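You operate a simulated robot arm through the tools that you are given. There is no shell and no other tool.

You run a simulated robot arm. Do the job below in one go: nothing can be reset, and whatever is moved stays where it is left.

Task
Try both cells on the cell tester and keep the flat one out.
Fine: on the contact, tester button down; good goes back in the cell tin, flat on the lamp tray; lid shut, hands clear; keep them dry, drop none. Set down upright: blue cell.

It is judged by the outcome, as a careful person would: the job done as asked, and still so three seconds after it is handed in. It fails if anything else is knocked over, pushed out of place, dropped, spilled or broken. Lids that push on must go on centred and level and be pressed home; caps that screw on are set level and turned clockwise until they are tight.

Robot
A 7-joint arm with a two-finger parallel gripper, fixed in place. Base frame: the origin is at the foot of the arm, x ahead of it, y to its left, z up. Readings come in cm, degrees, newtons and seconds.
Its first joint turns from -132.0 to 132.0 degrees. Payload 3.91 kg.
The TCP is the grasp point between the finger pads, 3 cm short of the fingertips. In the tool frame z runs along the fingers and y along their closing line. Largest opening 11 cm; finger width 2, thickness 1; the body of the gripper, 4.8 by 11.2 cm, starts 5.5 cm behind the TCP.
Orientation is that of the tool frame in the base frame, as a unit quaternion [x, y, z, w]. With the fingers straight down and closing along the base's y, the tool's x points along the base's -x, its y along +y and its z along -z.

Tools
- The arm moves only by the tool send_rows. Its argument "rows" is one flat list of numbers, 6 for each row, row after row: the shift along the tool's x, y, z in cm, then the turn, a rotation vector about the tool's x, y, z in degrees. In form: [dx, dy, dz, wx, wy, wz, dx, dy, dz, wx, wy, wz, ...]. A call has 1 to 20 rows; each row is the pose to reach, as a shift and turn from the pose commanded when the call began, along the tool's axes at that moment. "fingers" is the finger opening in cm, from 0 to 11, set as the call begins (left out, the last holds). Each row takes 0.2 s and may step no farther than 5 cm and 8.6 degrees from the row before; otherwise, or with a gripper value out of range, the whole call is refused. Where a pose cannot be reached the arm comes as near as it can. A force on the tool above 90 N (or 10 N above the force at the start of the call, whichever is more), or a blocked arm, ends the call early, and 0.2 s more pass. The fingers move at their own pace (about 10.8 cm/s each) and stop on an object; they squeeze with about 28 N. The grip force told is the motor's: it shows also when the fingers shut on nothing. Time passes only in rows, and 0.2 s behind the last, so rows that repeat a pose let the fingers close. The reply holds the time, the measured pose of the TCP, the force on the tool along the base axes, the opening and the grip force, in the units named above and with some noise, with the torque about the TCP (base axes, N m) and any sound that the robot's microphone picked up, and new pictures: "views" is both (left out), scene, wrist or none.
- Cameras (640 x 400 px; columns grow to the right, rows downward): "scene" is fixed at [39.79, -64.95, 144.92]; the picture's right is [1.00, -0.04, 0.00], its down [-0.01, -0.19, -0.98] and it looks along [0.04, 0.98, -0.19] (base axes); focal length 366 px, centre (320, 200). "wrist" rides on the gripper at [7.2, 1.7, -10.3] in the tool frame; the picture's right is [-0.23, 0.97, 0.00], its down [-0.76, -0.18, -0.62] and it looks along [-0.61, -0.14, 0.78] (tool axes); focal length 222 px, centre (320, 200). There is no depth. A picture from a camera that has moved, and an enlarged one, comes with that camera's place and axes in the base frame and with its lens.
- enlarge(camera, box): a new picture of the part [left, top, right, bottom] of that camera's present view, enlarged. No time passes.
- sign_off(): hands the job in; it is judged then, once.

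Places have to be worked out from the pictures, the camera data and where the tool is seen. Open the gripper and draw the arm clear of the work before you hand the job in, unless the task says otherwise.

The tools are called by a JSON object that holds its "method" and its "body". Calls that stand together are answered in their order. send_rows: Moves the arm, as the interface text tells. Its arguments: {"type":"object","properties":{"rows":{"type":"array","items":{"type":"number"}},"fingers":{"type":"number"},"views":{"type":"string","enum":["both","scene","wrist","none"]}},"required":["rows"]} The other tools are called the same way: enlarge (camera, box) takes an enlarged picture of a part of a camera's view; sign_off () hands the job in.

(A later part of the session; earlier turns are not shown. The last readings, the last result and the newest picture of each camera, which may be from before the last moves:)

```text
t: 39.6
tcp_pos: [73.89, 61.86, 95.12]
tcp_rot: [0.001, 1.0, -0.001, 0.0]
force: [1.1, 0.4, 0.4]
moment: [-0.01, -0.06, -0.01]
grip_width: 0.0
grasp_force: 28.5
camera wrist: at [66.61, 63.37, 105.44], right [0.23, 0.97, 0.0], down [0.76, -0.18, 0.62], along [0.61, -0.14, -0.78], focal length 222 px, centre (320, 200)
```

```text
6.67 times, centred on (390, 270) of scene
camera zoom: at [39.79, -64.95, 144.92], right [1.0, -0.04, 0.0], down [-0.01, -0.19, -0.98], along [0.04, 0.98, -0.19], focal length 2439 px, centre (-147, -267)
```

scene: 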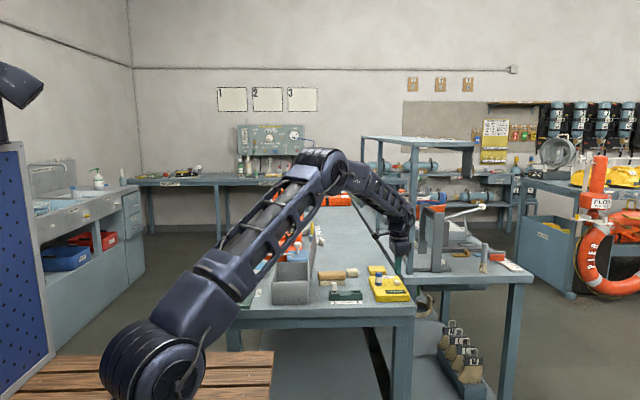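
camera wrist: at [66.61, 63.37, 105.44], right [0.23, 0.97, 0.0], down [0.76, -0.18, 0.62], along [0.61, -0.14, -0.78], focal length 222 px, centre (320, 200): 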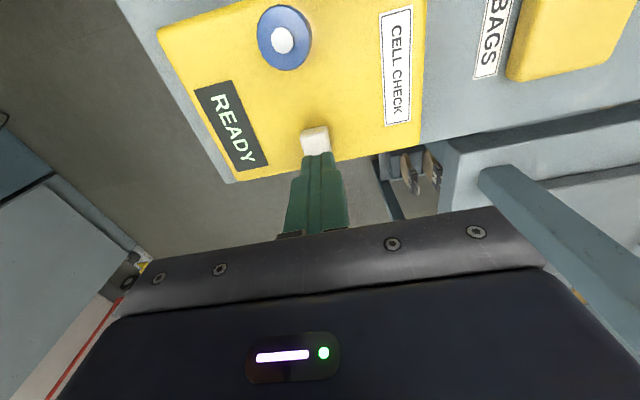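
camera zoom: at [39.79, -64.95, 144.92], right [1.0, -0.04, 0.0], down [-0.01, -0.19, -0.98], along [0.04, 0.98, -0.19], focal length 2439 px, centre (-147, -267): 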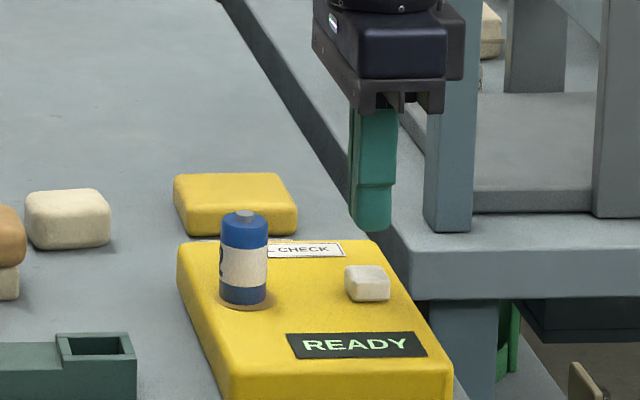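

The closed tips are just above the button, within about 0.15 cm. I'll make that correction and press down gently in small steps while listening.

{"method": "send_rows", "body": {"rows": [0.12, -0.1, 1, 0, 0, 0, 0.12, -0.1, 2, 0, 0, 0, 0.12, -0.1, 2.4, 0, 0, 0, 0.12, -0.1, 2.6, 0, 0, 0, 0.12, -0.1, 2.8, 0, 0, 0, 0.12, -0.1, 3.0, 0, 0, 0], "views": "scene"}}

{"method": "enlarge", "body": {"camera": "scene", "box": [360, 240, 420, 300]}}

```text
t: 41.0
tcp_pos: [73.81, 61.64, 92.11]
tcp_rot: [0.0, 1.0, 0.001, 0.0]
force: [0.7, 0.0, 1.9]
moment: [0.02, -0.02, 0.0]
grip_width: 0.0
grasp_force: 27.9
heard: click
```

scene: 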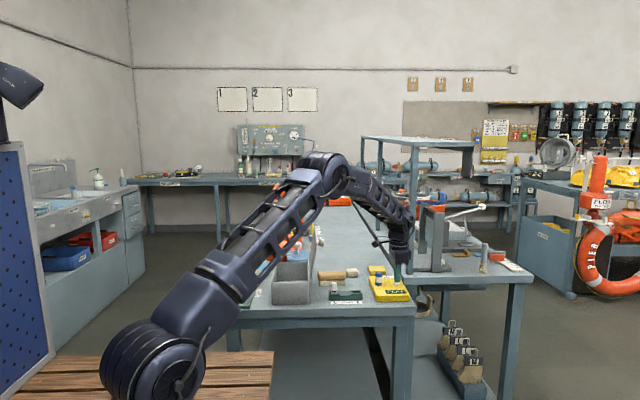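

```text
6.67 times, centred on (390, 270) of scene
camera zoom: at [39.79, -64.95, 144.92], right [1.0, -0.04, 0.0], down [-0.01, -0.19, -0.98], along [0.04, 0.98, -0.19], focal length 2439 px, centre (-147, -267)
```

zoom: 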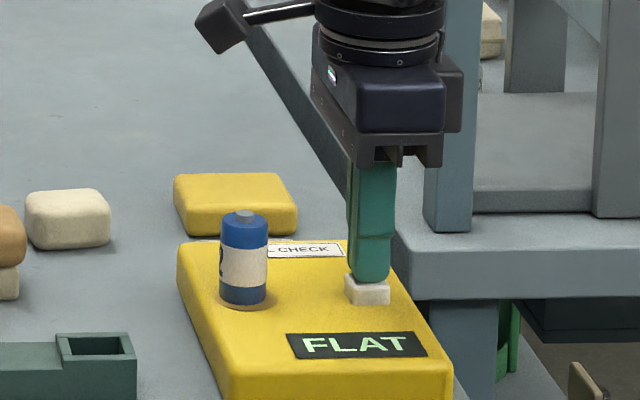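

A click was heard and the display reads FLAT for cell 2, so it goes on the lamp tray. I'll raise off the button and go back above cell 2.

{"method": "send_rows", "body": {"rows": [0, 0, -1, 0, 0, 0, 0, 0, -4, 0, 0, 0, 0, 0, -8, 0, 0, 0, 0, 0, -12, 0, 0, 0, 3.5, 0, -13.4, 0, 0, 0, 6.95, 0, -13.4, 0, 0, 0], "views": "both"}}

{"method": "enlarge", "body": {"camera": "scene", "box": [360, 240, 420, 300]}}

```text
t: 42.4
tcp_pos: [67.03, 61.52, 105.48]
tcp_rot: [-0.001, 1.0, 0.0, 0.0]
force: [0.6, -0.2, -0.8]
moment: [0.01, 0.02, -0.03]
grip_width: 0.0
grasp_force: 27.7
camera wrist: at [59.75, 63.15, 115.98], right [0.23, 0.97, 0.0], down [0.76, -0.18, 0.62], along [0.61, -0.14, -0.78], focal length 222 px, centre (320, 200)
```

scene: 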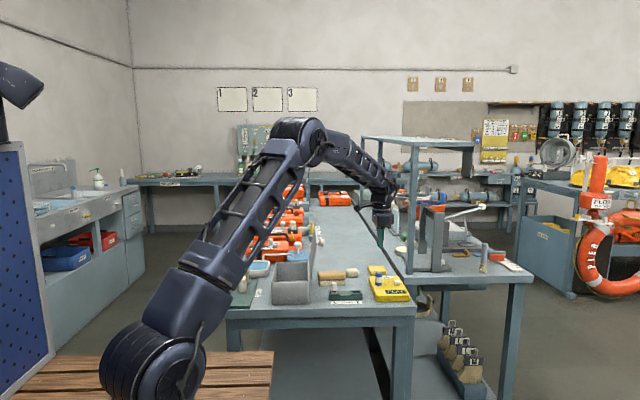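
wrist: 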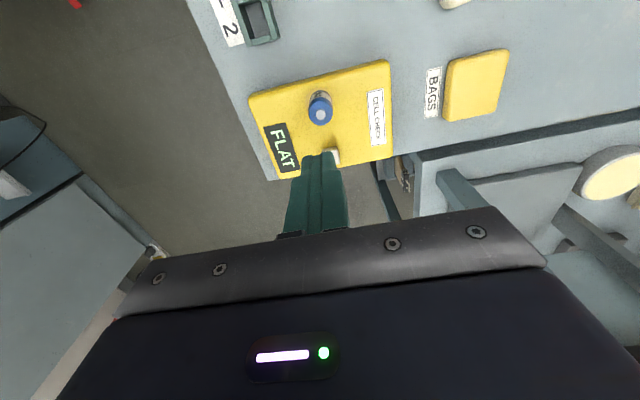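

```text
6.67 times, centred on (390, 270) of scene
camera zoom: at [39.79, -64.95, 144.92], right [1.0, -0.04, 0.0], down [-0.01, -0.19, -0.98], along [0.04, 0.98, -0.19], focal length 2439 px, centre (-147, -267)
```

zoom: 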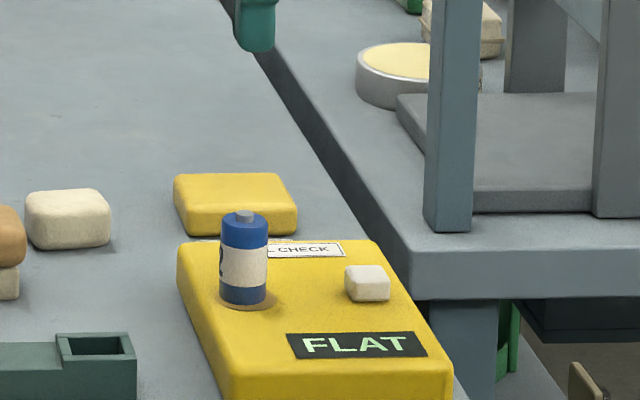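

The display stays on FLAT. I'll open to 3.6 cm, descend to exactly the release pose, and re-grip cell 2.

{"method": "send_rows", "body": {"rows": [-0.02, 0.1, 0.5, 0, 0, 0, -0.02, 0.1, 1, 0, 0, 0, -0.02, 0.1, 5, 0, 0, 0, -0.02, 0.1, 8, 0, 0, 0], "fingers": 3.6, "views": "wrist"}}

{"method": "enlarge", "body": {"camera": "wrist", "box": [250, 90, 410, 230]}}

```text
t: 43.4
tcp_pos: [67.01, 61.75, 97.44]
tcp_rot: [0.0, 1.0, 0.0, 0.0]
force: [0.3, -0.9, 0.9]
moment: [0.03, -0.02, 0.04]
grip_width: 3.64
grasp_force: 0.0
camera wrist: at [59.73, 63.33, 107.87], right [0.23, 0.97, 0.0], down [0.76, -0.18, 0.62], along [0.61, -0.14, -0.78], focal length 222 px, centre (320, 200)
```

wrist: 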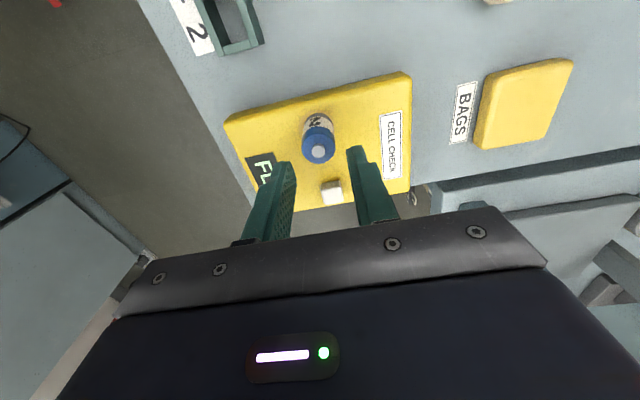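

```text
2.86 times, centred on (330, 160) of wrist
camera zoom: at [59.73, 63.33, 107.87], right [0.23, 0.97, 0.0], down [0.76, -0.18, 0.62], along [0.61, -0.14, -0.78], focal length 635 px, centre (291, 314)
```

zoom: 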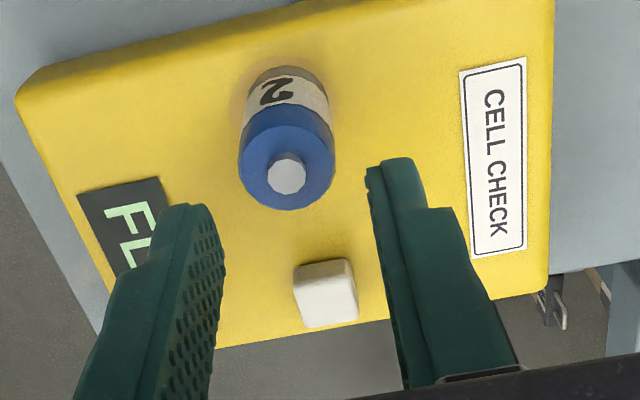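

Aligned. Final descent of 3.9 cm and grip.

{"method": "send_rows", "body": {"rows": [0, 0, 2, 0, 0, 0, 0, 0, 3.5, 0, 0, 0, 0, 0, 3.9, 0, 0, 0], "fingers": 3.6, "views": "none"}}

{"method": "send_rows", "body": {"rows": [0, 0, 0, 0, 0, 0, 0, 0, 0, 0, 0, 0, 0, 0, 0, 0, 0, 0], "fingers": 0, "views": "wrist"}}

```text
t: 44.2
tcp_pos: [66.9, 61.79, 93.54]
tcp_rot: [0.0, 1.0, 0.001, 0.0]
force: [0.1, -0.1, 0.2]
moment: [-0.01, 0.0, 0.02]
grip_width: 3.61
grasp_force: 0.2
```

```text
t: 45.0
tcp_pos: [66.98, 61.55, 93.69]
tcp_rot: [0.0, 1.0, 0.0, 0.0]
force: [1.0, -0.6, -0.5]
moment: [-0.01, 0.0, 0.0]
grip_width: 2.48
grasp_force: 28.2
camera wrist: at [59.7, 63.3, 104.0], right [0.23, 0.97, 0.0], down [0.76, -0.18, 0.62], along [0.61, -0.14, -0.78], focal length 222 px, centre (320, 200)
```

wrist: 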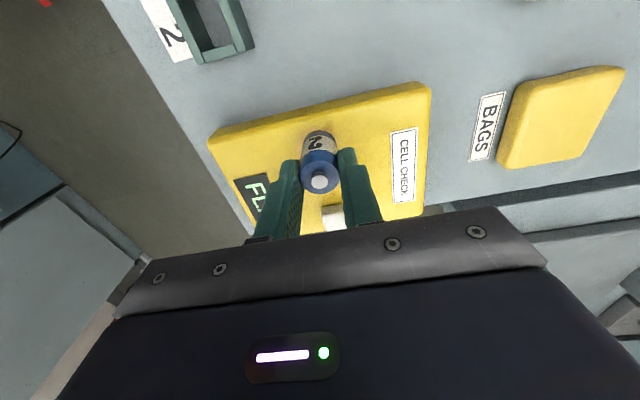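

Cell 2 is gripped again (2.48 cm). I'll lift it high, carry it over the lid and toward the free -y end of the lamp tray (about x 16.5, y 55).

{"method": "send_rows", "body": {"rows": [0, 0, -1, 0, 0, 0, 0, 0, -3, 0, 0, 0, 0, 0, -7, 0, 0, 0, 0, 0, -11.5, 0, 0, 0, 0, 0, -16, 0, 0, 0, 0, 0, -20.5, 0, 0, 0, 0, 0, -25, 0, 0, 0, 2, -0.2, -26.5, 0, 0, 0, 6, -0.8, -26.5, 0, 0, 0, 10.3, -1.3, -26.5, 0, 0, 0, 14.6, -1.9, -26.5, 0, 0, 0, 18.9, -2.5, -26.5, 0, 0, 0, 23.2, -3, -26.5, 0, 0, 0, 27.5, -3.6, -26.5, 0, 0, 0, 31.8, -4.2, -26.5, 0, 0, 0, 36.1, -4.7, -26.5, 0, 0, 0, 40.4, -5.3, -26.5, 0, 0, 0, 44.7, -5.9, -26.5, 0, 0, 0, 48.5, -6.4, -26.5, 0, 0, 0, 50, -6.6, -26.5, 0, 0, 0], "views": "both"}}

{"method": "enlarge", "body": {"camera": "wrist", "box": [180, 20, 480, 230]}}

{"method": "enlarge", "body": {"camera": "scene", "box": [210, 210, 310, 310]}}

```text
t: 49.2
tcp_pos: [17.03, 55.03, 120.0]
tcp_rot: [0.001, 1.0, 0.0, 0.0]
force: [0.5, -0.1, -1.4]
moment: [-0.01, 0.01, 0.01]
grip_width: 2.43
grasp_force: 28.1
camera wrist: at [9.73, 56.6, 130.36], right [0.23, 0.97, 0.0], down [0.76, -0.18, 0.62], along [0.61, -0.14, -0.78], focal length 222 px, centre (320, 200)
```

scene: 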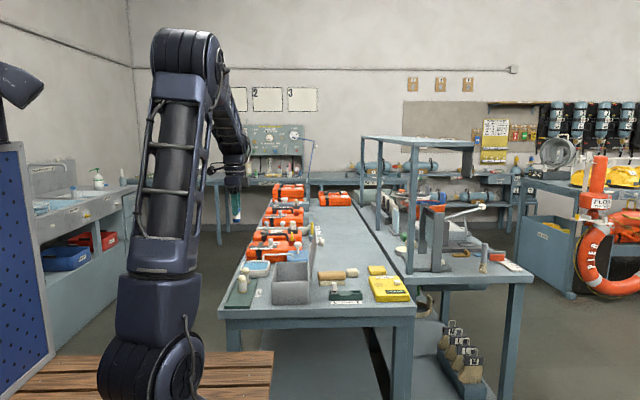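
wrist: 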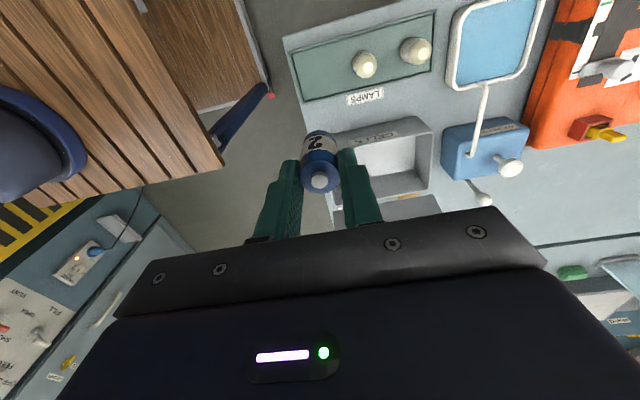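

```text
1.90 times, centred on (330, 125) of wrist
camera zoom: at [9.73, 56.6, 130.36], right [0.23, 0.97, 0.0], down [0.76, -0.18, 0.62], along [0.61, -0.14, -0.78], focal length 423 px, centre (301, 343)
```

zoom: 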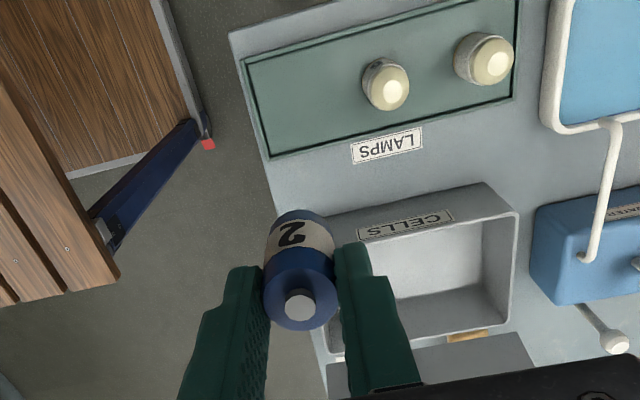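

```text
4.00 times, centred on (260, 260) of scene
camera zoom: at [39.79, -64.95, 144.92], right [1.0, -0.04, 0.0], down [-0.01, -0.19, -0.98], along [0.04, 0.98, -0.19], focal length 1463 px, centre (560, -40)
```

zoom: 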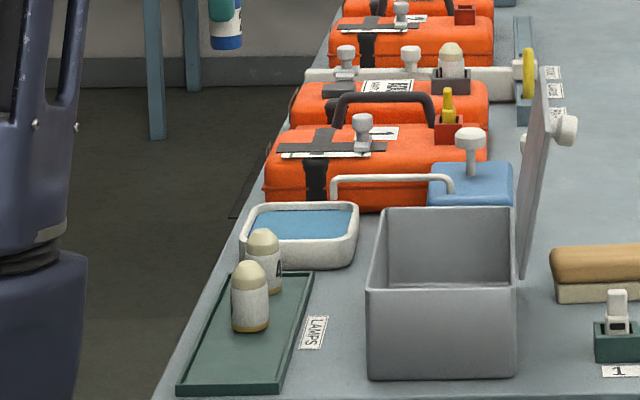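

The tray spans about x 12.5–20.7, y 51–74 with lamps near (16.9, 62.4) and (16.5, 70.4); the free end is at y 52–59. I'll descend to about 2 cm above the tray at (16.7, 55.5) and check.

{"method": "send_rows", "body": {"rows": [0.25, 0.55, 4, 0, 0, 0, 0.25, 0.55, 8.5, 0, 0, 0, 0.25, 0.55, 13, 0, 0, 0, 0.25, 0.55, 17.5, 0, 0, 0, 0.25, 0.55, 22, 0, 0, 0, 0.25, 0.55, 25.5, 0, 0, 0, 0.25, 0.55, 27, 0, 0, 0], "views": "both"}}

{"method": "enlarge", "body": {"camera": "wrist", "box": [220, 50, 460, 230]}}

{"method": "enlarge", "body": {"camera": "scene", "box": [210, 250, 280, 310]}}

```text
t: 50.8
tcp_pos: [16.65, 55.45, 93.13]
tcp_rot: [0.0, 1.0, 0.0, 0.0]
force: [0.5, -0.3, -0.1]
moment: [0.03, -0.04, 0.01]
grip_width: 2.47
grasp_force: 28.3
camera wrist: at [9.35, 57.12, 103.51], right [0.23, 0.97, 0.0], down [0.76, -0.18, 0.62], along [0.61, -0.14, -0.78], focal length 222 px, centre (320, 200)
```

scene: 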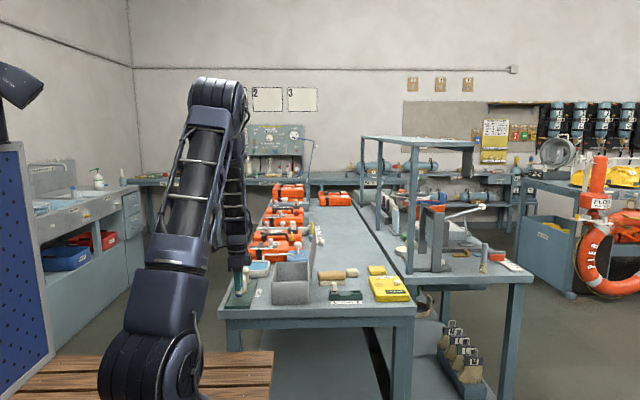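
wrist: 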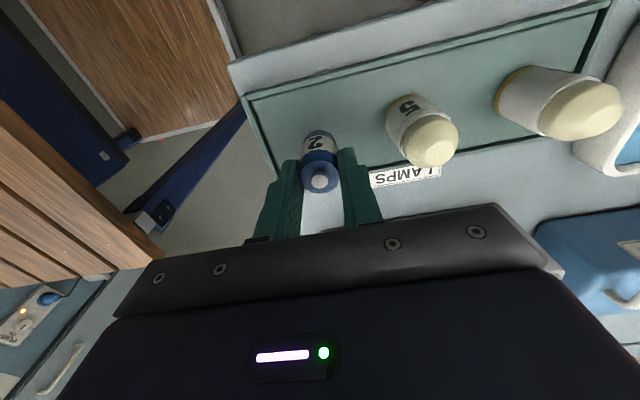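

```text
2.22 times, centred on (340, 140) of wrist
camera zoom: at [9.35, 57.12, 103.51], right [0.23, 0.97, 0.0], down [0.76, -0.18, 0.62], along [0.61, -0.14, -0.78], focal length 494 px, centre (276, 333)
```

zoom: 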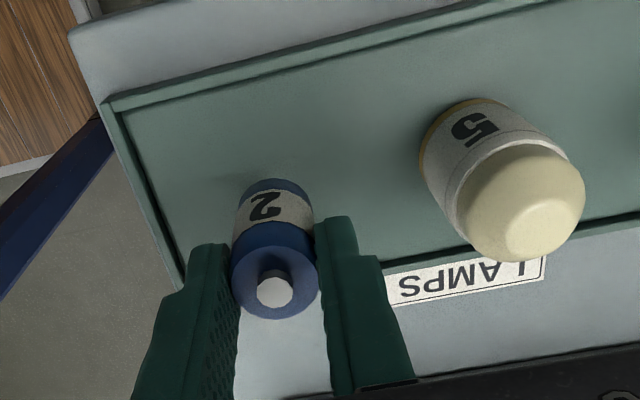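

```text
6.67 times, centred on (245, 280) of scene
camera zoom: at [39.79, -64.95, 144.92], right [1.0, -0.04, 0.0], down [-0.01, -0.19, -0.98], along [0.04, 0.98, -0.19], focal length 2439 px, centre (820, -333)
```

zoom: 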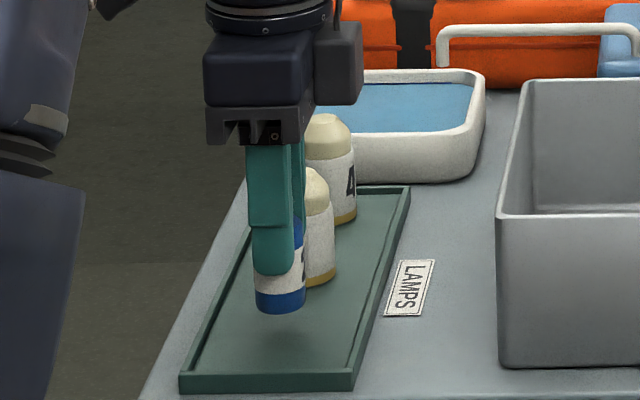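

The cell is above the tray's clear end with clearance from lamp 5. I'll lower to contact in small steps.

{"method": "send_rows", "body": {"rows": [0, 0, 0.8, 0, 0, 0, 0, 0, 1.5, 0, 0, 0, 0, 0, 1.8, 0, 0, 0, 0, 0, 2.0, 0, 0, 0, 0, 0, 2.15, 0, 0, 0], "views": "scene"}}

{"method": "enlarge", "body": {"camera": "scene", "box": [220, 260, 270, 310]}}

```text
t: 52.0
tcp_pos: [16.68, 55.63, 91.2]
tcp_rot: [-0.001, 1.0, 0.002, 0.0]
force: [2.9, -11.9, 61.1]
moment: [-0.67, -0.07, -0.01]
grip_width: 2.43
grasp_force: 28.1
```

scene: 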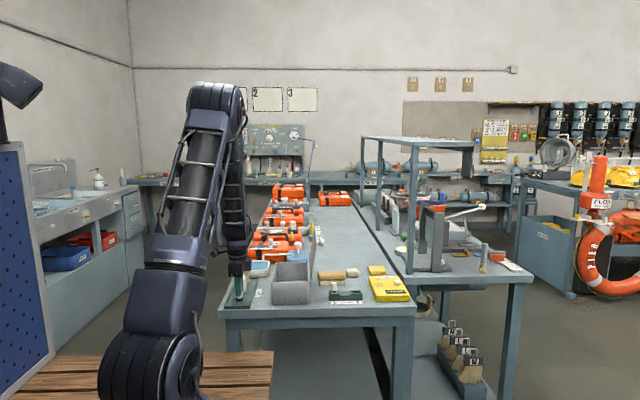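

```text
8.00 times, centred on (245, 285) of scene
camera zoom: at [39.79, -64.95, 144.92], right [1.0, -0.04, 0.0], down [-0.01, -0.19, -0.98], along [0.04, 0.98, -0.19], focal length 2927 px, centre (920, -480)
```

zoom: 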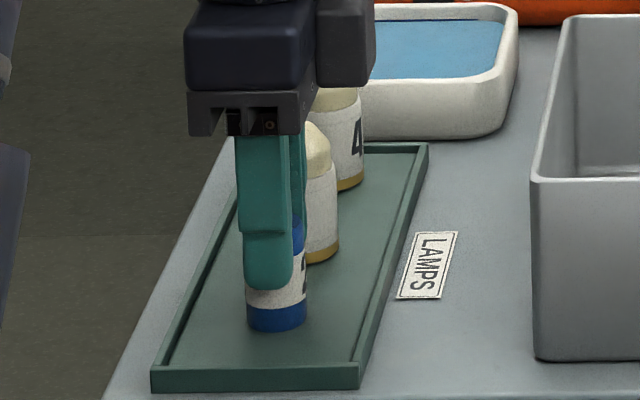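

Contact made, but with 61 N of push. I'll back off in small steps to unload before releasing.

{"method": "send_rows", "body": {"rows": [0, 0, -0.08, 0, 0, 0, 0, 0, -0.15, 0, 0, 0], "views": "none"}}

```text
t: 52.6
tcp_pos: [16.64, 55.7, 91.29]
tcp_rot: [-0.001, 1.0, 0.002, 0.0]
force: [-3.4, 2.6, 60.5]
moment: [0.29, 0.22, 0.01]
grip_width: 2.43
grasp_force: 28.1
```

Still loaded; I'll keep backing off in small steps.

{"method": "send_rows", "body": {"rows": [0, 0, -0.08, 0, 0, 0, 0, 0, -0.15, 0, 0, 0], "views": "none"}}

```text
t: 53.2
tcp_pos: [16.74, 55.71, 91.12]
tcp_rot: [0.001, 1.0, 0.001, 0.0]
force: [-2.9, 12.4, 36.0]
moment: [0.69, 0.18, 0.02]
grip_width: 2.44
grasp_force: 28.2
```

{"method": "send_rows", "body": {"rows": [0, 0, -0.06, 0, 0, 0, 0, 0, -0.12, 0, 0, 0], "views": "none"}}

```text
t: 53.8
tcp_pos: [16.63, 55.51, 91.29]
tcp_rot: [0.0, 1.0, -0.001, 0.0]
force: [0.9, 4.3, 12.7]
moment: [0.36, -0.05, -0.03]
grip_width: 2.43
grasp_force: 28.3
```

Down to about 13 N; one more small relief step.

{"method": "send_rows", "body": {"rows": [0, 0, -0.03, 0, 0, 0, 0, 0, -0.06, 0, 0, 0], "views": "both"}}

{"method": "enlarge", "body": {"camera": "scene", "box": [220, 260, 270, 310]}}

{"method": "enlarge", "body": {"camera": "wrist", "box": [220, 50, 460, 230]}}

```text
t: 54.4
tcp_pos: [16.68, 55.51, 91.34]
tcp_rot: [0.0, 1.0, -0.001, 0.0]
force: [-0.3, -0.1, -0.7]
moment: [0.02, 0.03, 0.02]
grip_width: 2.48
grasp_force: 27.9
camera wrist: at [9.43, 57.19, 101.78], right [0.23, 0.97, 0.0], down [0.76, -0.18, 0.62], along [0.61, -0.14, -0.78], focal length 222 px, centre (320, 200)
```

scene: 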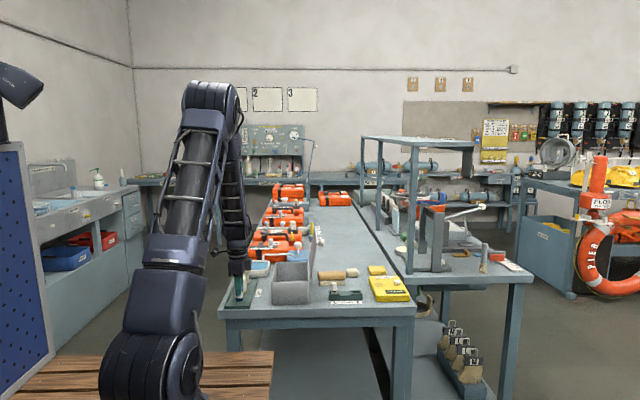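
wrist: 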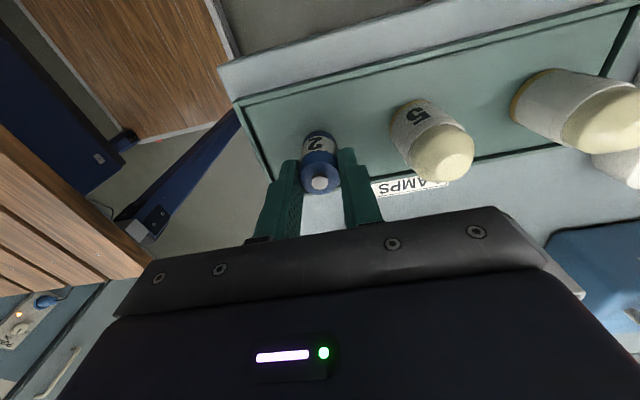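

```text
8.00 times, centred on (245, 285) of scene
camera zoom: at [39.79, -64.95, 144.92], right [1.0, -0.04, 0.0], down [-0.01, -0.19, -0.98], along [0.04, 0.98, -0.19], focal length 2927 px, centre (920, -480)
```

zoom: 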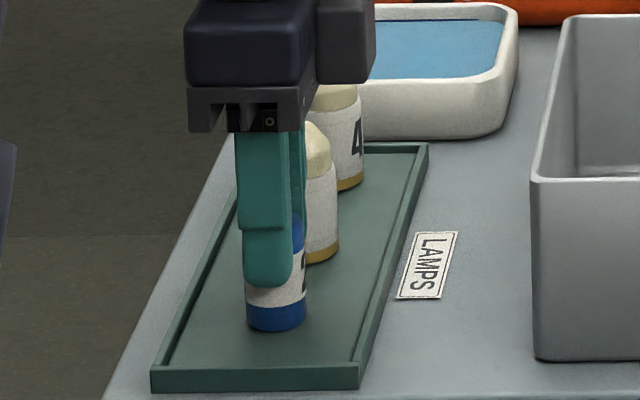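

```text
2.22 times, centred on (340, 140) of wrist
camera zoom: at [9.43, 57.19, 101.78], right [0.23, 0.97, 0.0], down [0.76, -0.18, 0.62], along [0.61, -0.14, -0.78], focal length 494 px, centre (276, 333)
```

zoom: 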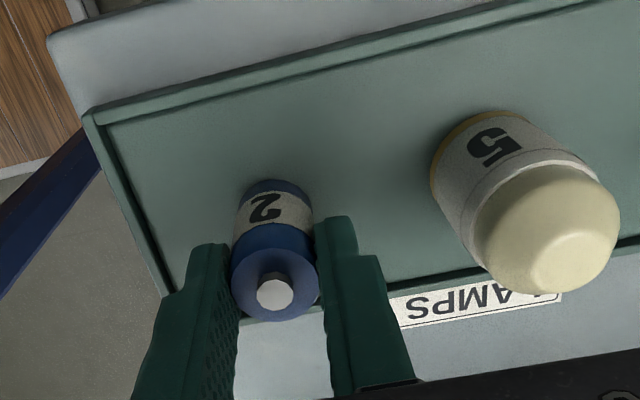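

Force is zero with the cell at the tray surface, upright. Releasing.

{"method": "send_rows", "body": {"rows": [0, 0, 0, 0, 0, 0, 0, 0, 0, 0, 0, 0], "fingers": 3.6, "views": "wrist"}}

{"method": "enlarge", "body": {"camera": "wrist", "box": [220, 50, 460, 230]}}

```text
t: 55.0
tcp_pos: [16.57, 55.55, 91.35]
tcp_rot: [0.0, 1.0, -0.001, 0.001]
force: [0.1, 0.0, 0.1]
moment: [-0.01, -0.03, -0.01]
grip_width: 3.6
grasp_force: 0.0
camera wrist: at [9.43, 57.22, 101.84], right [0.23, 0.97, 0.0], down [0.76, -0.18, 0.62], along [0.61, -0.14, -0.78], focal length 222 px, centre (320, 200)
```

wrist: 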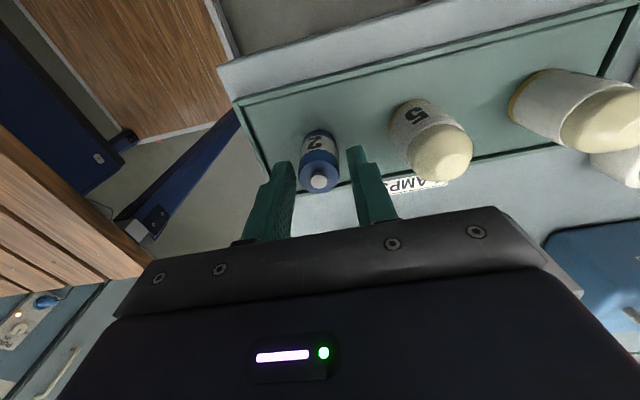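

```text
2.22 times, centred on (340, 140) of wrist
camera zoom: at [9.43, 57.22, 101.84], right [0.23, 0.97, 0.0], down [0.76, -0.18, 0.62], along [0.61, -0.14, -0.78], focal length 494 px, centre (276, 333)
```

zoom: 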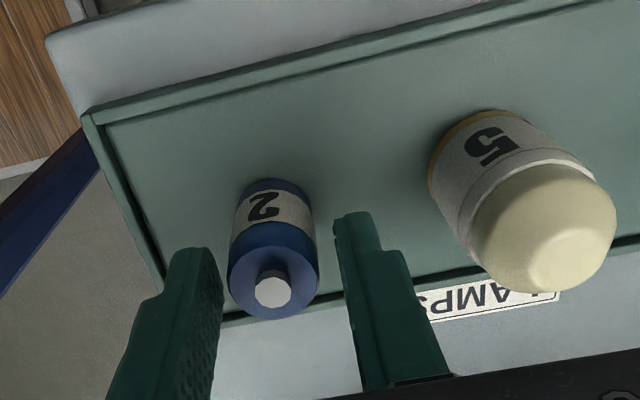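

Cell 2 stands on the tray. I'll rise straight up and move above cell 1 in the tin, staying on the -x side of the open lid.

{"method": "send_rows", "body": {"rows": [0, 0, -1.5, 0, 0, 0, 0, 0, -5, 0, 0, 0, 0, 0, -9.5, 0, 0, 0, 0, 0, -14, 0, 0, 0, 0, 0, -18.5, 0, 0, 0, -1.5, 0, -22.5, 0, 0, 0, -5.5, 0.2, -23.5, 0, 0, 0, -9.8, 0.3, -23.5, 0, 0, 0, -14.2, 0.5, -23.5, 0, 0, 0, -18.2, 0.6, -22, 0, 0, 0, -20.9, 0.7, -18.5, 0, 0, 0, -20.9, 0.7, -14, 0, 0, 0, -20.9, 0.7, -9.7, 0, 0, 0], "fingers": 3.6, "views": "both"}}

{"method": "enlarge", "body": {"camera": "wrist", "box": [240, 80, 400, 230]}}

{"method": "enlarge", "body": {"camera": "scene", "box": [210, 230, 330, 310]}}

```text
t: 57.8
tcp_pos: [37.52, 56.37, 101.54]
tcp_rot: [0.0, 1.0, 0.001, 0.0]
force: [-0.6, -0.6, 0.4]
moment: [0.04, -0.01, 0.0]
grip_width: 3.6
grasp_force: 0.0
camera wrist: at [30.3, 57.88, 111.88], right [0.23, 0.97, 0.0], down [0.76, -0.18, 0.62], along [0.61, -0.14, -0.78], focal length 222 px, centre (320, 200)
```

scene: 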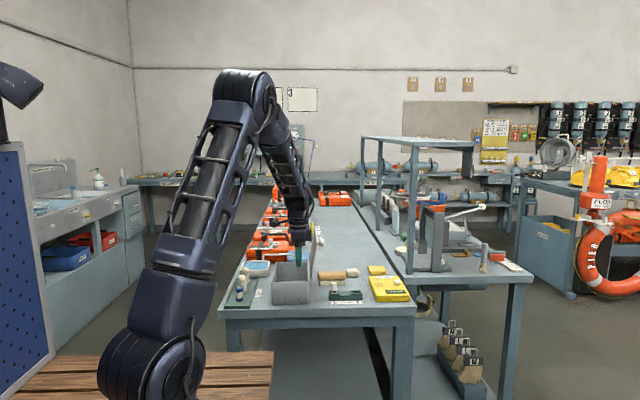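
wrist: 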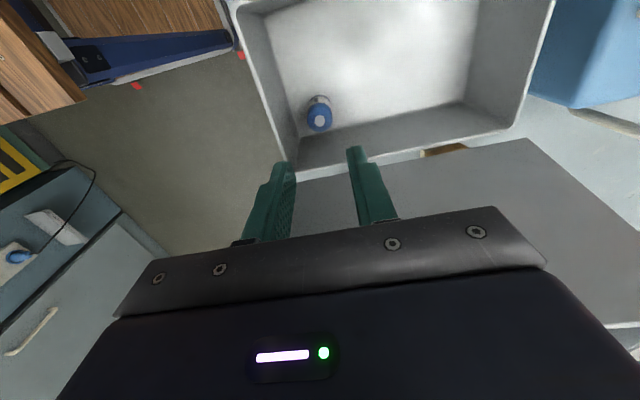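

```text
2.67 times, centred on (320, 155) of wrist
camera zoom: at [30.3, 57.88, 111.88], right [0.23, 0.97, 0.0], down [0.76, -0.18, 0.62], along [0.61, -0.14, -0.78], focal length 592 px, centre (320, 320)
```

zoom: 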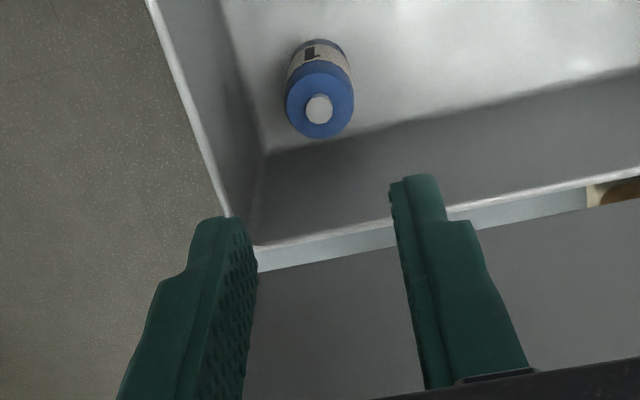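

```text
5.00 times, centred on (270, 270) of scene
camera zoom: at [39.79, -64.95, 144.92], right [1.0, -0.04, 0.0], down [-0.01, -0.19, -0.98], along [0.04, 0.98, -0.19], focal length 1829 px, centre (570, -150)
```

zoom: 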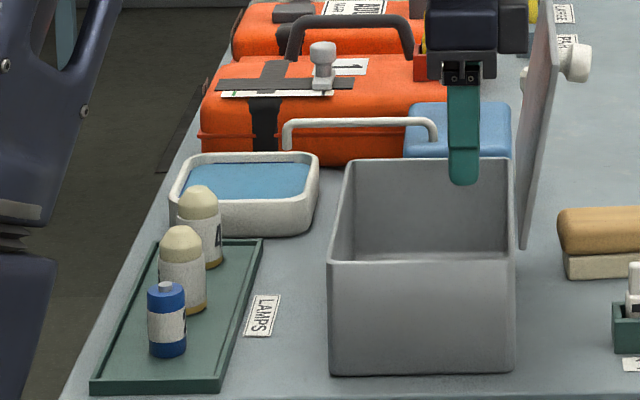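

Cell 2 stands upright on the tray. A box on the hand's +x side reaches about 4.3 cm out and could touch the open lid at cell 1, so I'll tilt the hand 15° toward -x (fingers still closing along y) before descending.

{"method": "send_rows", "body": {"rows": [0.2, 0, -2, 0, 0, 0, 0.2, 0, -2, 0, -5, 0, 0.2, 0, -2, 0, -10, 0, 0.2, 0, -2, 0, -15, 0], "views": "both"}}

{"method": "enlarge", "body": {"camera": "wrist", "box": [240, 60, 400, 230]}}

{"method": "enlarge", "body": {"camera": "scene", "box": [250, 200, 340, 300]}}

```text
t: 58.8
tcp_pos: [37.26, 56.34, 103.24]
tcp_rot: [0.0, 0.991, 0.0, 0.131]
force: [-0.2, -0.2, -1.0]
moment: [0.0, -0.01, 0.02]
grip_width: 3.58
grasp_force: 0.1
camera wrist: at [27.7, 57.89, 111.37], right [0.22, 0.97, 0.06], down [0.57, -0.18, 0.8], along [0.79, -0.14, -0.6], focal length 222 px, centre (320, 200)
```

scene: 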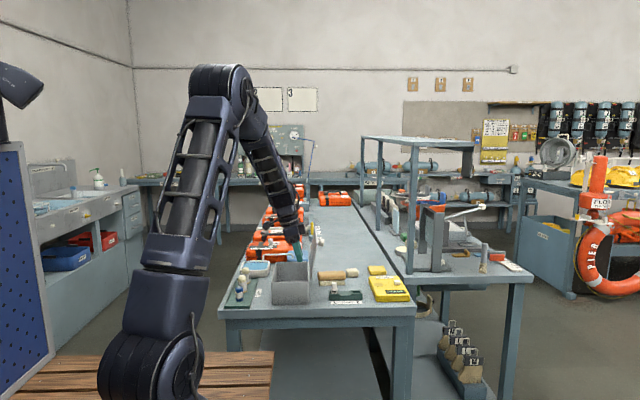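
wrist: 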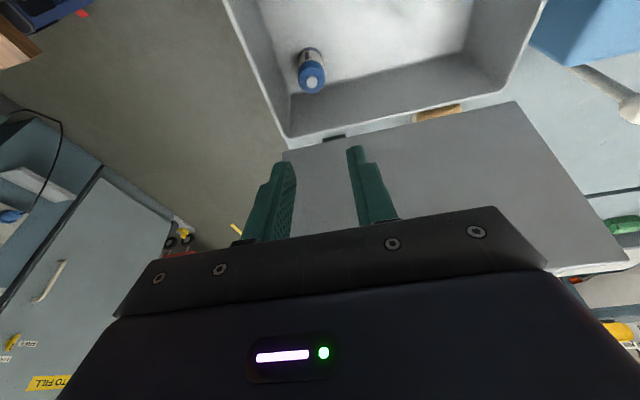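

```text
2.35 times, centred on (320, 145) of wrist
camera zoom: at [27.7, 57.89, 111.37], right [0.22, 0.97, 0.06], down [0.57, -0.18, 0.8], along [0.79, -0.14, -0.6], focal length 523 px, centre (320, 329)
```

zoom: 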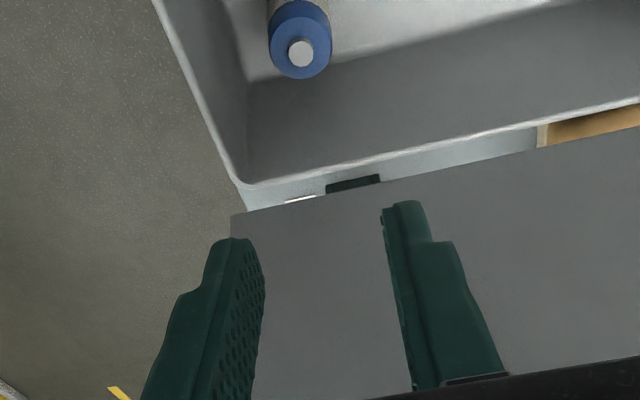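

```text
4.00 times, centred on (295, 250) of scene
camera zoom: at [39.79, -64.95, 144.92], right [1.0, -0.04, 0.0], down [-0.01, -0.19, -0.98], along [0.04, 0.98, -0.19], focal length 1463 px, centre (420, 0)
```

zoom: 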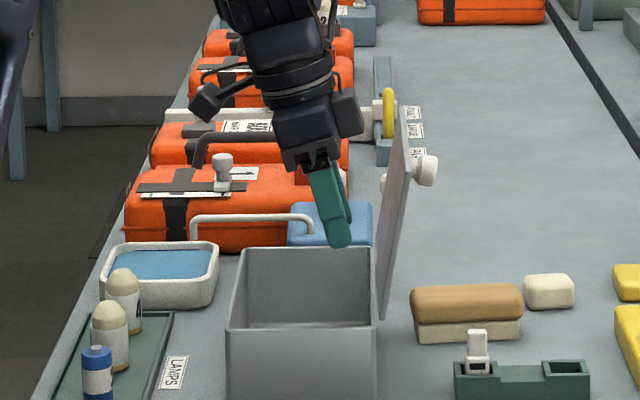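

Tilted and clear of the lid; the cell lies 0.4 cm to +x of the TCP as intended. I'll descend vertically 8 cm first and check.

{"method": "send_rows", "body": {"rows": [0.78, 0, 2.9, 0, 0, 0, 1.55, 0, 5.8, 0, 0, 0, 2.07, 0, 7.73, 0, 0, 0], "fingers": 3.4, "views": "both"}}

{"method": "enlarge", "body": {"camera": "wrist", "box": [240, 60, 400, 230]}}

{"method": "enlarge", "body": {"camera": "scene", "box": [250, 220, 340, 310]}}

```text
t: 59.6
tcp_pos: [37.32, 56.42, 95.02]
tcp_rot: [0.0, 0.991, 0.0, 0.13]
force: [-0.2, -0.3, -0.3]
moment: [0.01, 0.02, 0.01]
grip_width: 3.41
grasp_force: 0.0
camera wrist: at [27.57, 57.99, 103.29], right [0.22, 0.97, 0.06], down [0.57, -0.18, 0.8], along [0.79, -0.14, -0.6], focal length 222 px, centre (320, 200)
```

scene: 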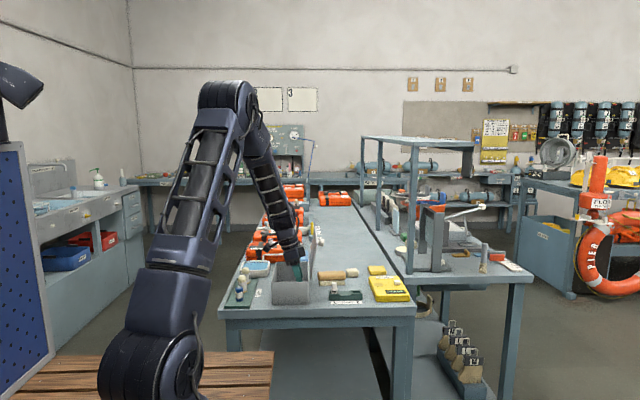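
wrist: 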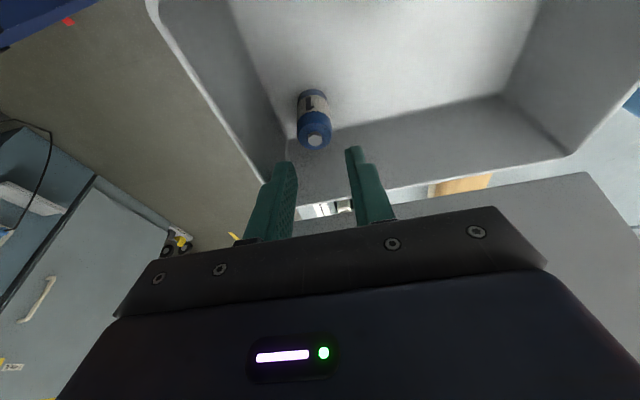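

```text
2.35 times, centred on (320, 145) of wrist
camera zoom: at [27.57, 57.99, 103.29], right [0.22, 0.97, 0.06], down [0.57, -0.18, 0.8], along [0.79, -0.14, -0.6], focal length 523 px, centre (320, 329)
```

zoom: 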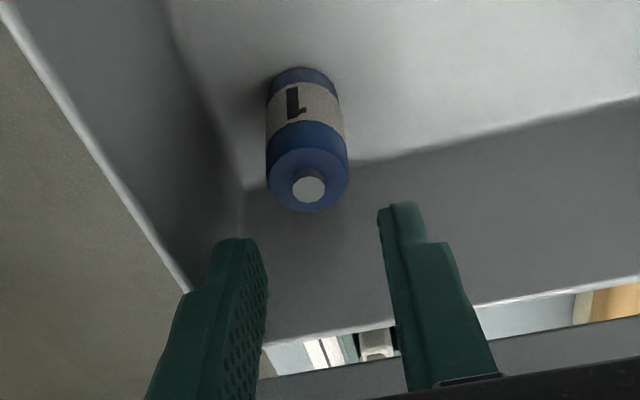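

```text
4.44 times, centred on (295, 265) of scene
camera zoom: at [39.79, -64.95, 144.92], right [1.0, -0.04, 0.0], down [-0.01, -0.19, -0.98], along [0.04, 0.98, -0.19], focal length 1626 px, centre (431, -89)
```

zoom: 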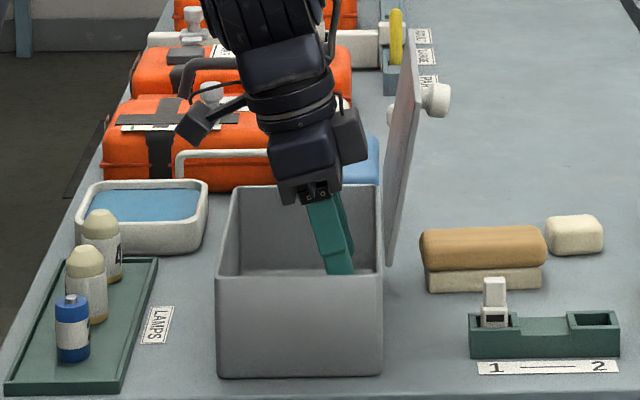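

Aligned within 0.1 cm, and well clear of lid and walls. I'll descend the remaining 4.2 cm.

{"method": "send_rows", "body": {"rows": [0.47, -0.08, 1.81, 0, 0, 0, 0.85, -0.08, 3.3, 0, 0, 0, 1.05, -0.08, 4.07, 0, 0, 0], "fingers": 3.4, "views": "wrist"}}

{"method": "enlarge", "body": {"camera": "wrist", "box": [240, 60, 400, 230]}}

```text
t: 60.4
tcp_pos: [37.47, 56.15, 90.91]
tcp_rot: [0.0, 0.991, -0.001, 0.13]
force: [-0.2, 0.1, -0.2]
moment: [-0.01, 0.03, 0.04]
grip_width: 3.39
grasp_force: 0.0
camera wrist: at [27.7, 57.83, 99.09], right [0.22, 0.97, 0.06], down [0.57, -0.18, 0.8], along [0.79, -0.14, -0.6], focal length 222 px, centre (320, 200)
```

wrist: 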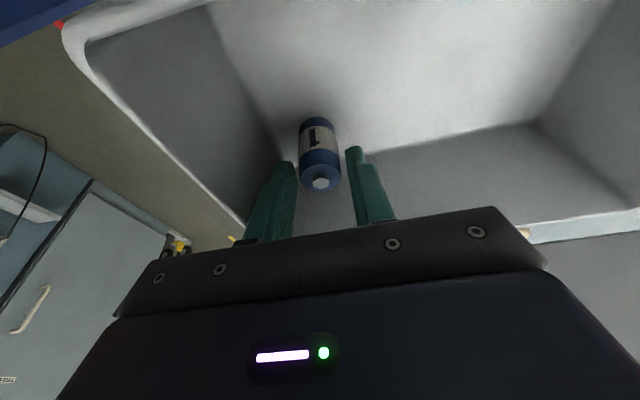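

```text
2.35 times, centred on (320, 145) of wrist
camera zoom: at [27.7, 57.83, 99.09], right [0.22, 0.97, 0.06], down [0.57, -0.18, 0.8], along [0.79, -0.14, -0.6], focal length 523 px, centre (320, 329)
```

zoom: 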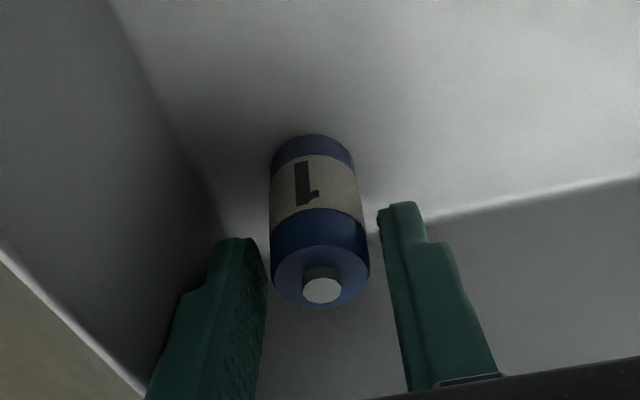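

The cell is between the pads. I'll go 0.4 cm lower for more purchase, then close.

{"method": "send_rows", "body": {"rows": [0.104, 0.02, 0.386, 0, 0, 0, 0.104, 0.02, 0.386, 0, 0, 0], "fingers": 3.4, "views": "none"}}

{"method": "send_rows", "body": {"rows": [0, 0, 0, 0, 0, 0, 0, 0, 0, 0, 0, 0, 0, 0, 0, 0, 0, 0], "fingers": 0, "views": "wrist"}}

{"method": "enlarge", "body": {"camera": "wrist", "box": [240, 60, 400, 230]}}

```text
t: 61.0
tcp_pos: [37.41, 56.25, 90.45]
tcp_rot: [0.0, 0.991, 0.0, 0.131]
force: [0.0, 0.8, 0.5]
moment: [-0.01, 0.03, -0.01]
grip_width: 3.4
grasp_force: 0.0
```

```text
t: 61.8
tcp_pos: [37.45, 56.23, 90.58]
tcp_rot: [0.0, 0.991, -0.001, 0.131]
force: [0.5, 0.0, 0.3]
moment: [0.01, -0.02, 0.01]
grip_width: 2.49
grasp_force: 28.5
camera wrist: at [27.7, 57.82, 98.68], right [0.22, 0.97, 0.06], down [0.57, -0.18, 0.8], along [0.79, -0.14, -0.6], focal length 222 px, centre (320, 200)
```

wrist: 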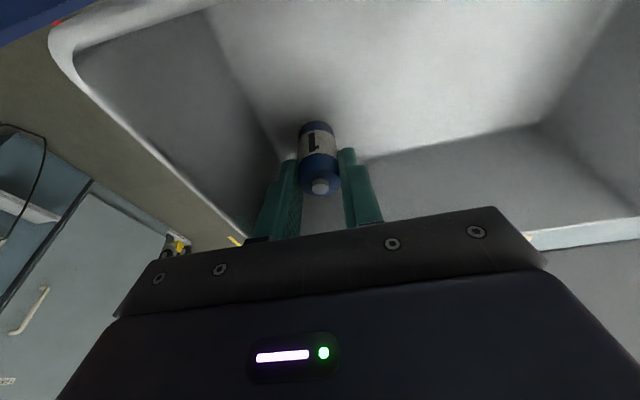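

```text
2.35 times, centred on (320, 145) of wrist
camera zoom: at [27.7, 57.82, 98.68], right [0.22, 0.97, 0.06], down [0.57, -0.18, 0.8], along [0.79, -0.14, -0.6], focal length 523 px, centre (320, 329)
```

zoom: 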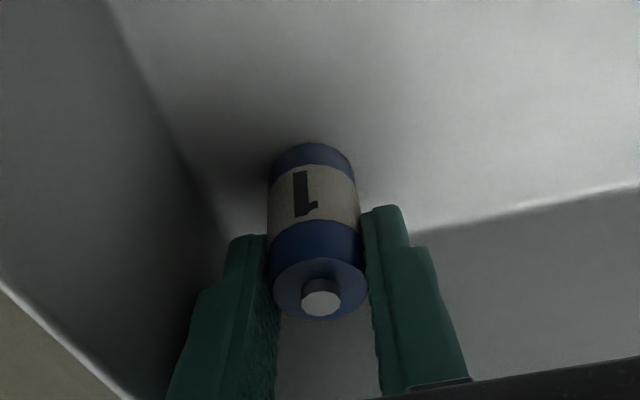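

Cell 1 is held. I'll lift it straight up with the tilt maintained so the cell stays vertical.

{"method": "send_rows", "body": {"rows": [-0.26, 0, -0.966, 0, 0, 0, -0.777, 0, -2.898, 0, 0, 0, -1.813, 0, -6.762, 0, 0, 0, -2.98, 0, -11.11, 0, 0, 0, -4.144, 0, -15.456, 0, 0, 0, -5.31, 0, -19.8, 0, 0, 0, -6.475, 0, -24.15, 0, 0, 0, -7.25, 0, -27.05, 0, 0, 0], "views": "both"}}

{"method": "enlarge", "body": {"camera": "scene", "box": [250, 170, 340, 260]}}

{"method": "enlarge", "body": {"camera": "wrist", "box": [240, 60, 400, 230]}}

```text
t: 63.6
tcp_pos: [37.45, 56.01, 118.61]
tcp_rot: [0.0, 0.991, -0.001, 0.13]
force: [0.1, 0.9, -0.9]
moment: [-0.03, 0.0, 0.04]
grip_width: 2.49
grasp_force: 27.7
camera wrist: at [27.77, 57.68, 126.76], right [0.22, 0.97, 0.06], down [0.57, -0.18, 0.8], along [0.79, -0.14, -0.6], focal length 222 px, centre (320, 200)
```

scene: 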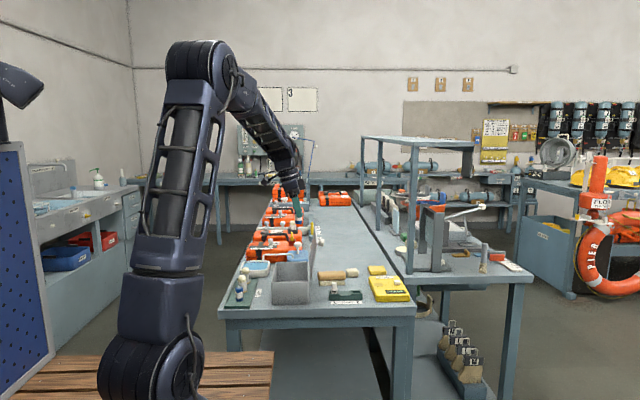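
wrist: 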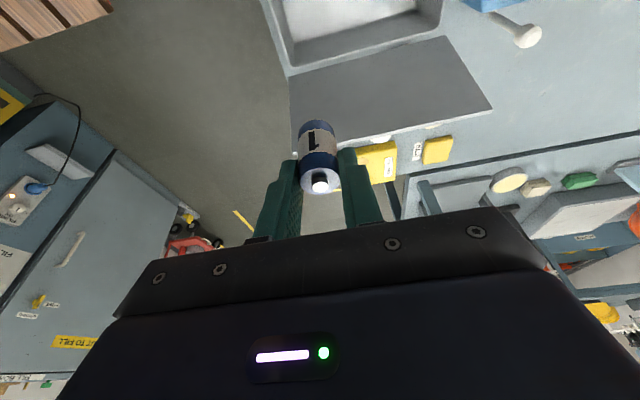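

```text
4.44 times, centred on (295, 215) of scene
camera zoom: at [39.79, -64.95, 144.92], right [1.0, -0.04, 0.0], down [-0.01, -0.19, -0.98], along [0.04, 0.98, -0.19], focal length 1626 px, centre (431, 133)
```

zoom: 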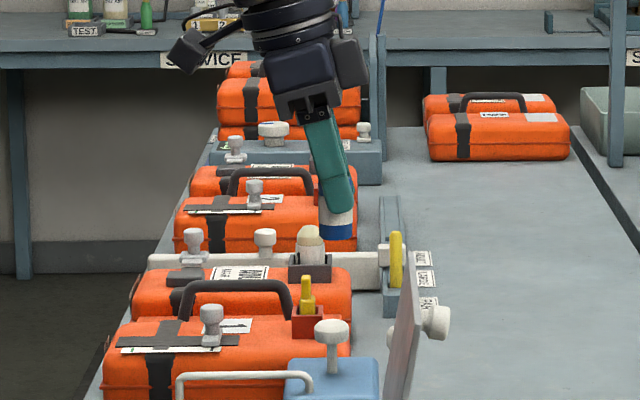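

```text
2.35 times, centred on (320, 145) of wrist
camera zoom: at [27.77, 57.68, 126.76], right [0.22, 0.97, 0.06], down [0.57, -0.18, 0.8], along [0.79, -0.14, -0.6], focal length 523 px, centre (320, 329)
```

zoom: 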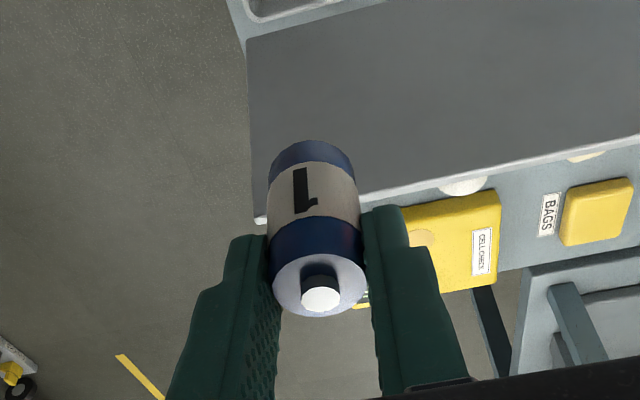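

The cell is vertical in the tilted grip. I'll carry it over the lid to the tester and descend to about 5 cm above contact for a check.

{"method": "send_rows", "body": {"rows": [-4.03, 0.79, 1.08, 0, 0, 0, -8.06, 1.59, 2.16, 0, 0, 0, -12.09, 2.38, 3.24, 0, 0, 0, -16.11, 3.17, 4.32, 0, 0, 0, -20.14, 3.96, 5.4, 0, 0, 0, -24.17, 4.76, 6.48, 0, 0, 0, -28.2, 5.55, 7.56, 0, 0, 0, -27.03, 5.55, 11.91, 0, 0, 0, -25.87, 5.55, 16.25, 0, 0, 0, -24.7, 5.55, 20.6, 0, 0, 0, -23.25, 5.55, 26.0, 0, 0, 0], "views": "both"}}

{"method": "enlarge", "body": {"camera": "wrist", "box": [240, 60, 420, 230]}}

{"method": "enlarge", "body": {"camera": "scene", "box": [350, 230, 420, 310]}}

```text
refused: row 11 steps farther than a row can; nothing moved
```

```text
2.35 times, centred on (330, 145) of wrist
camera zoom: at [27.77, 57.68, 126.76], right [0.22, 0.97, 0.06], down [0.57, -0.18, 0.8], along [0.79, -0.14, -0.6], focal length 523 px, centre (296, 329)
```

zoom: 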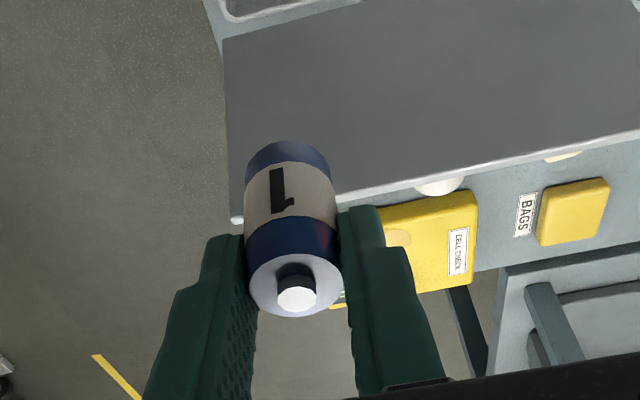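

```text
5.00 times, centred on (385, 270) of scene
camera zoom: at [39.79, -64.95, 144.92], right [1.0, -0.04, 0.0], down [-0.01, -0.19, -0.98], along [0.04, 0.98, -0.19], focal length 1829 px, centre (-5, -150)
```

zoom: 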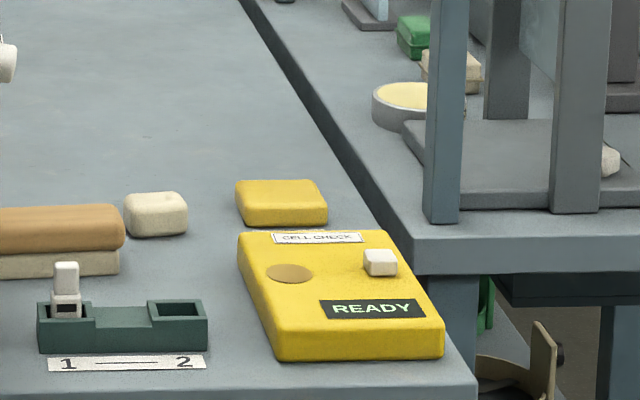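

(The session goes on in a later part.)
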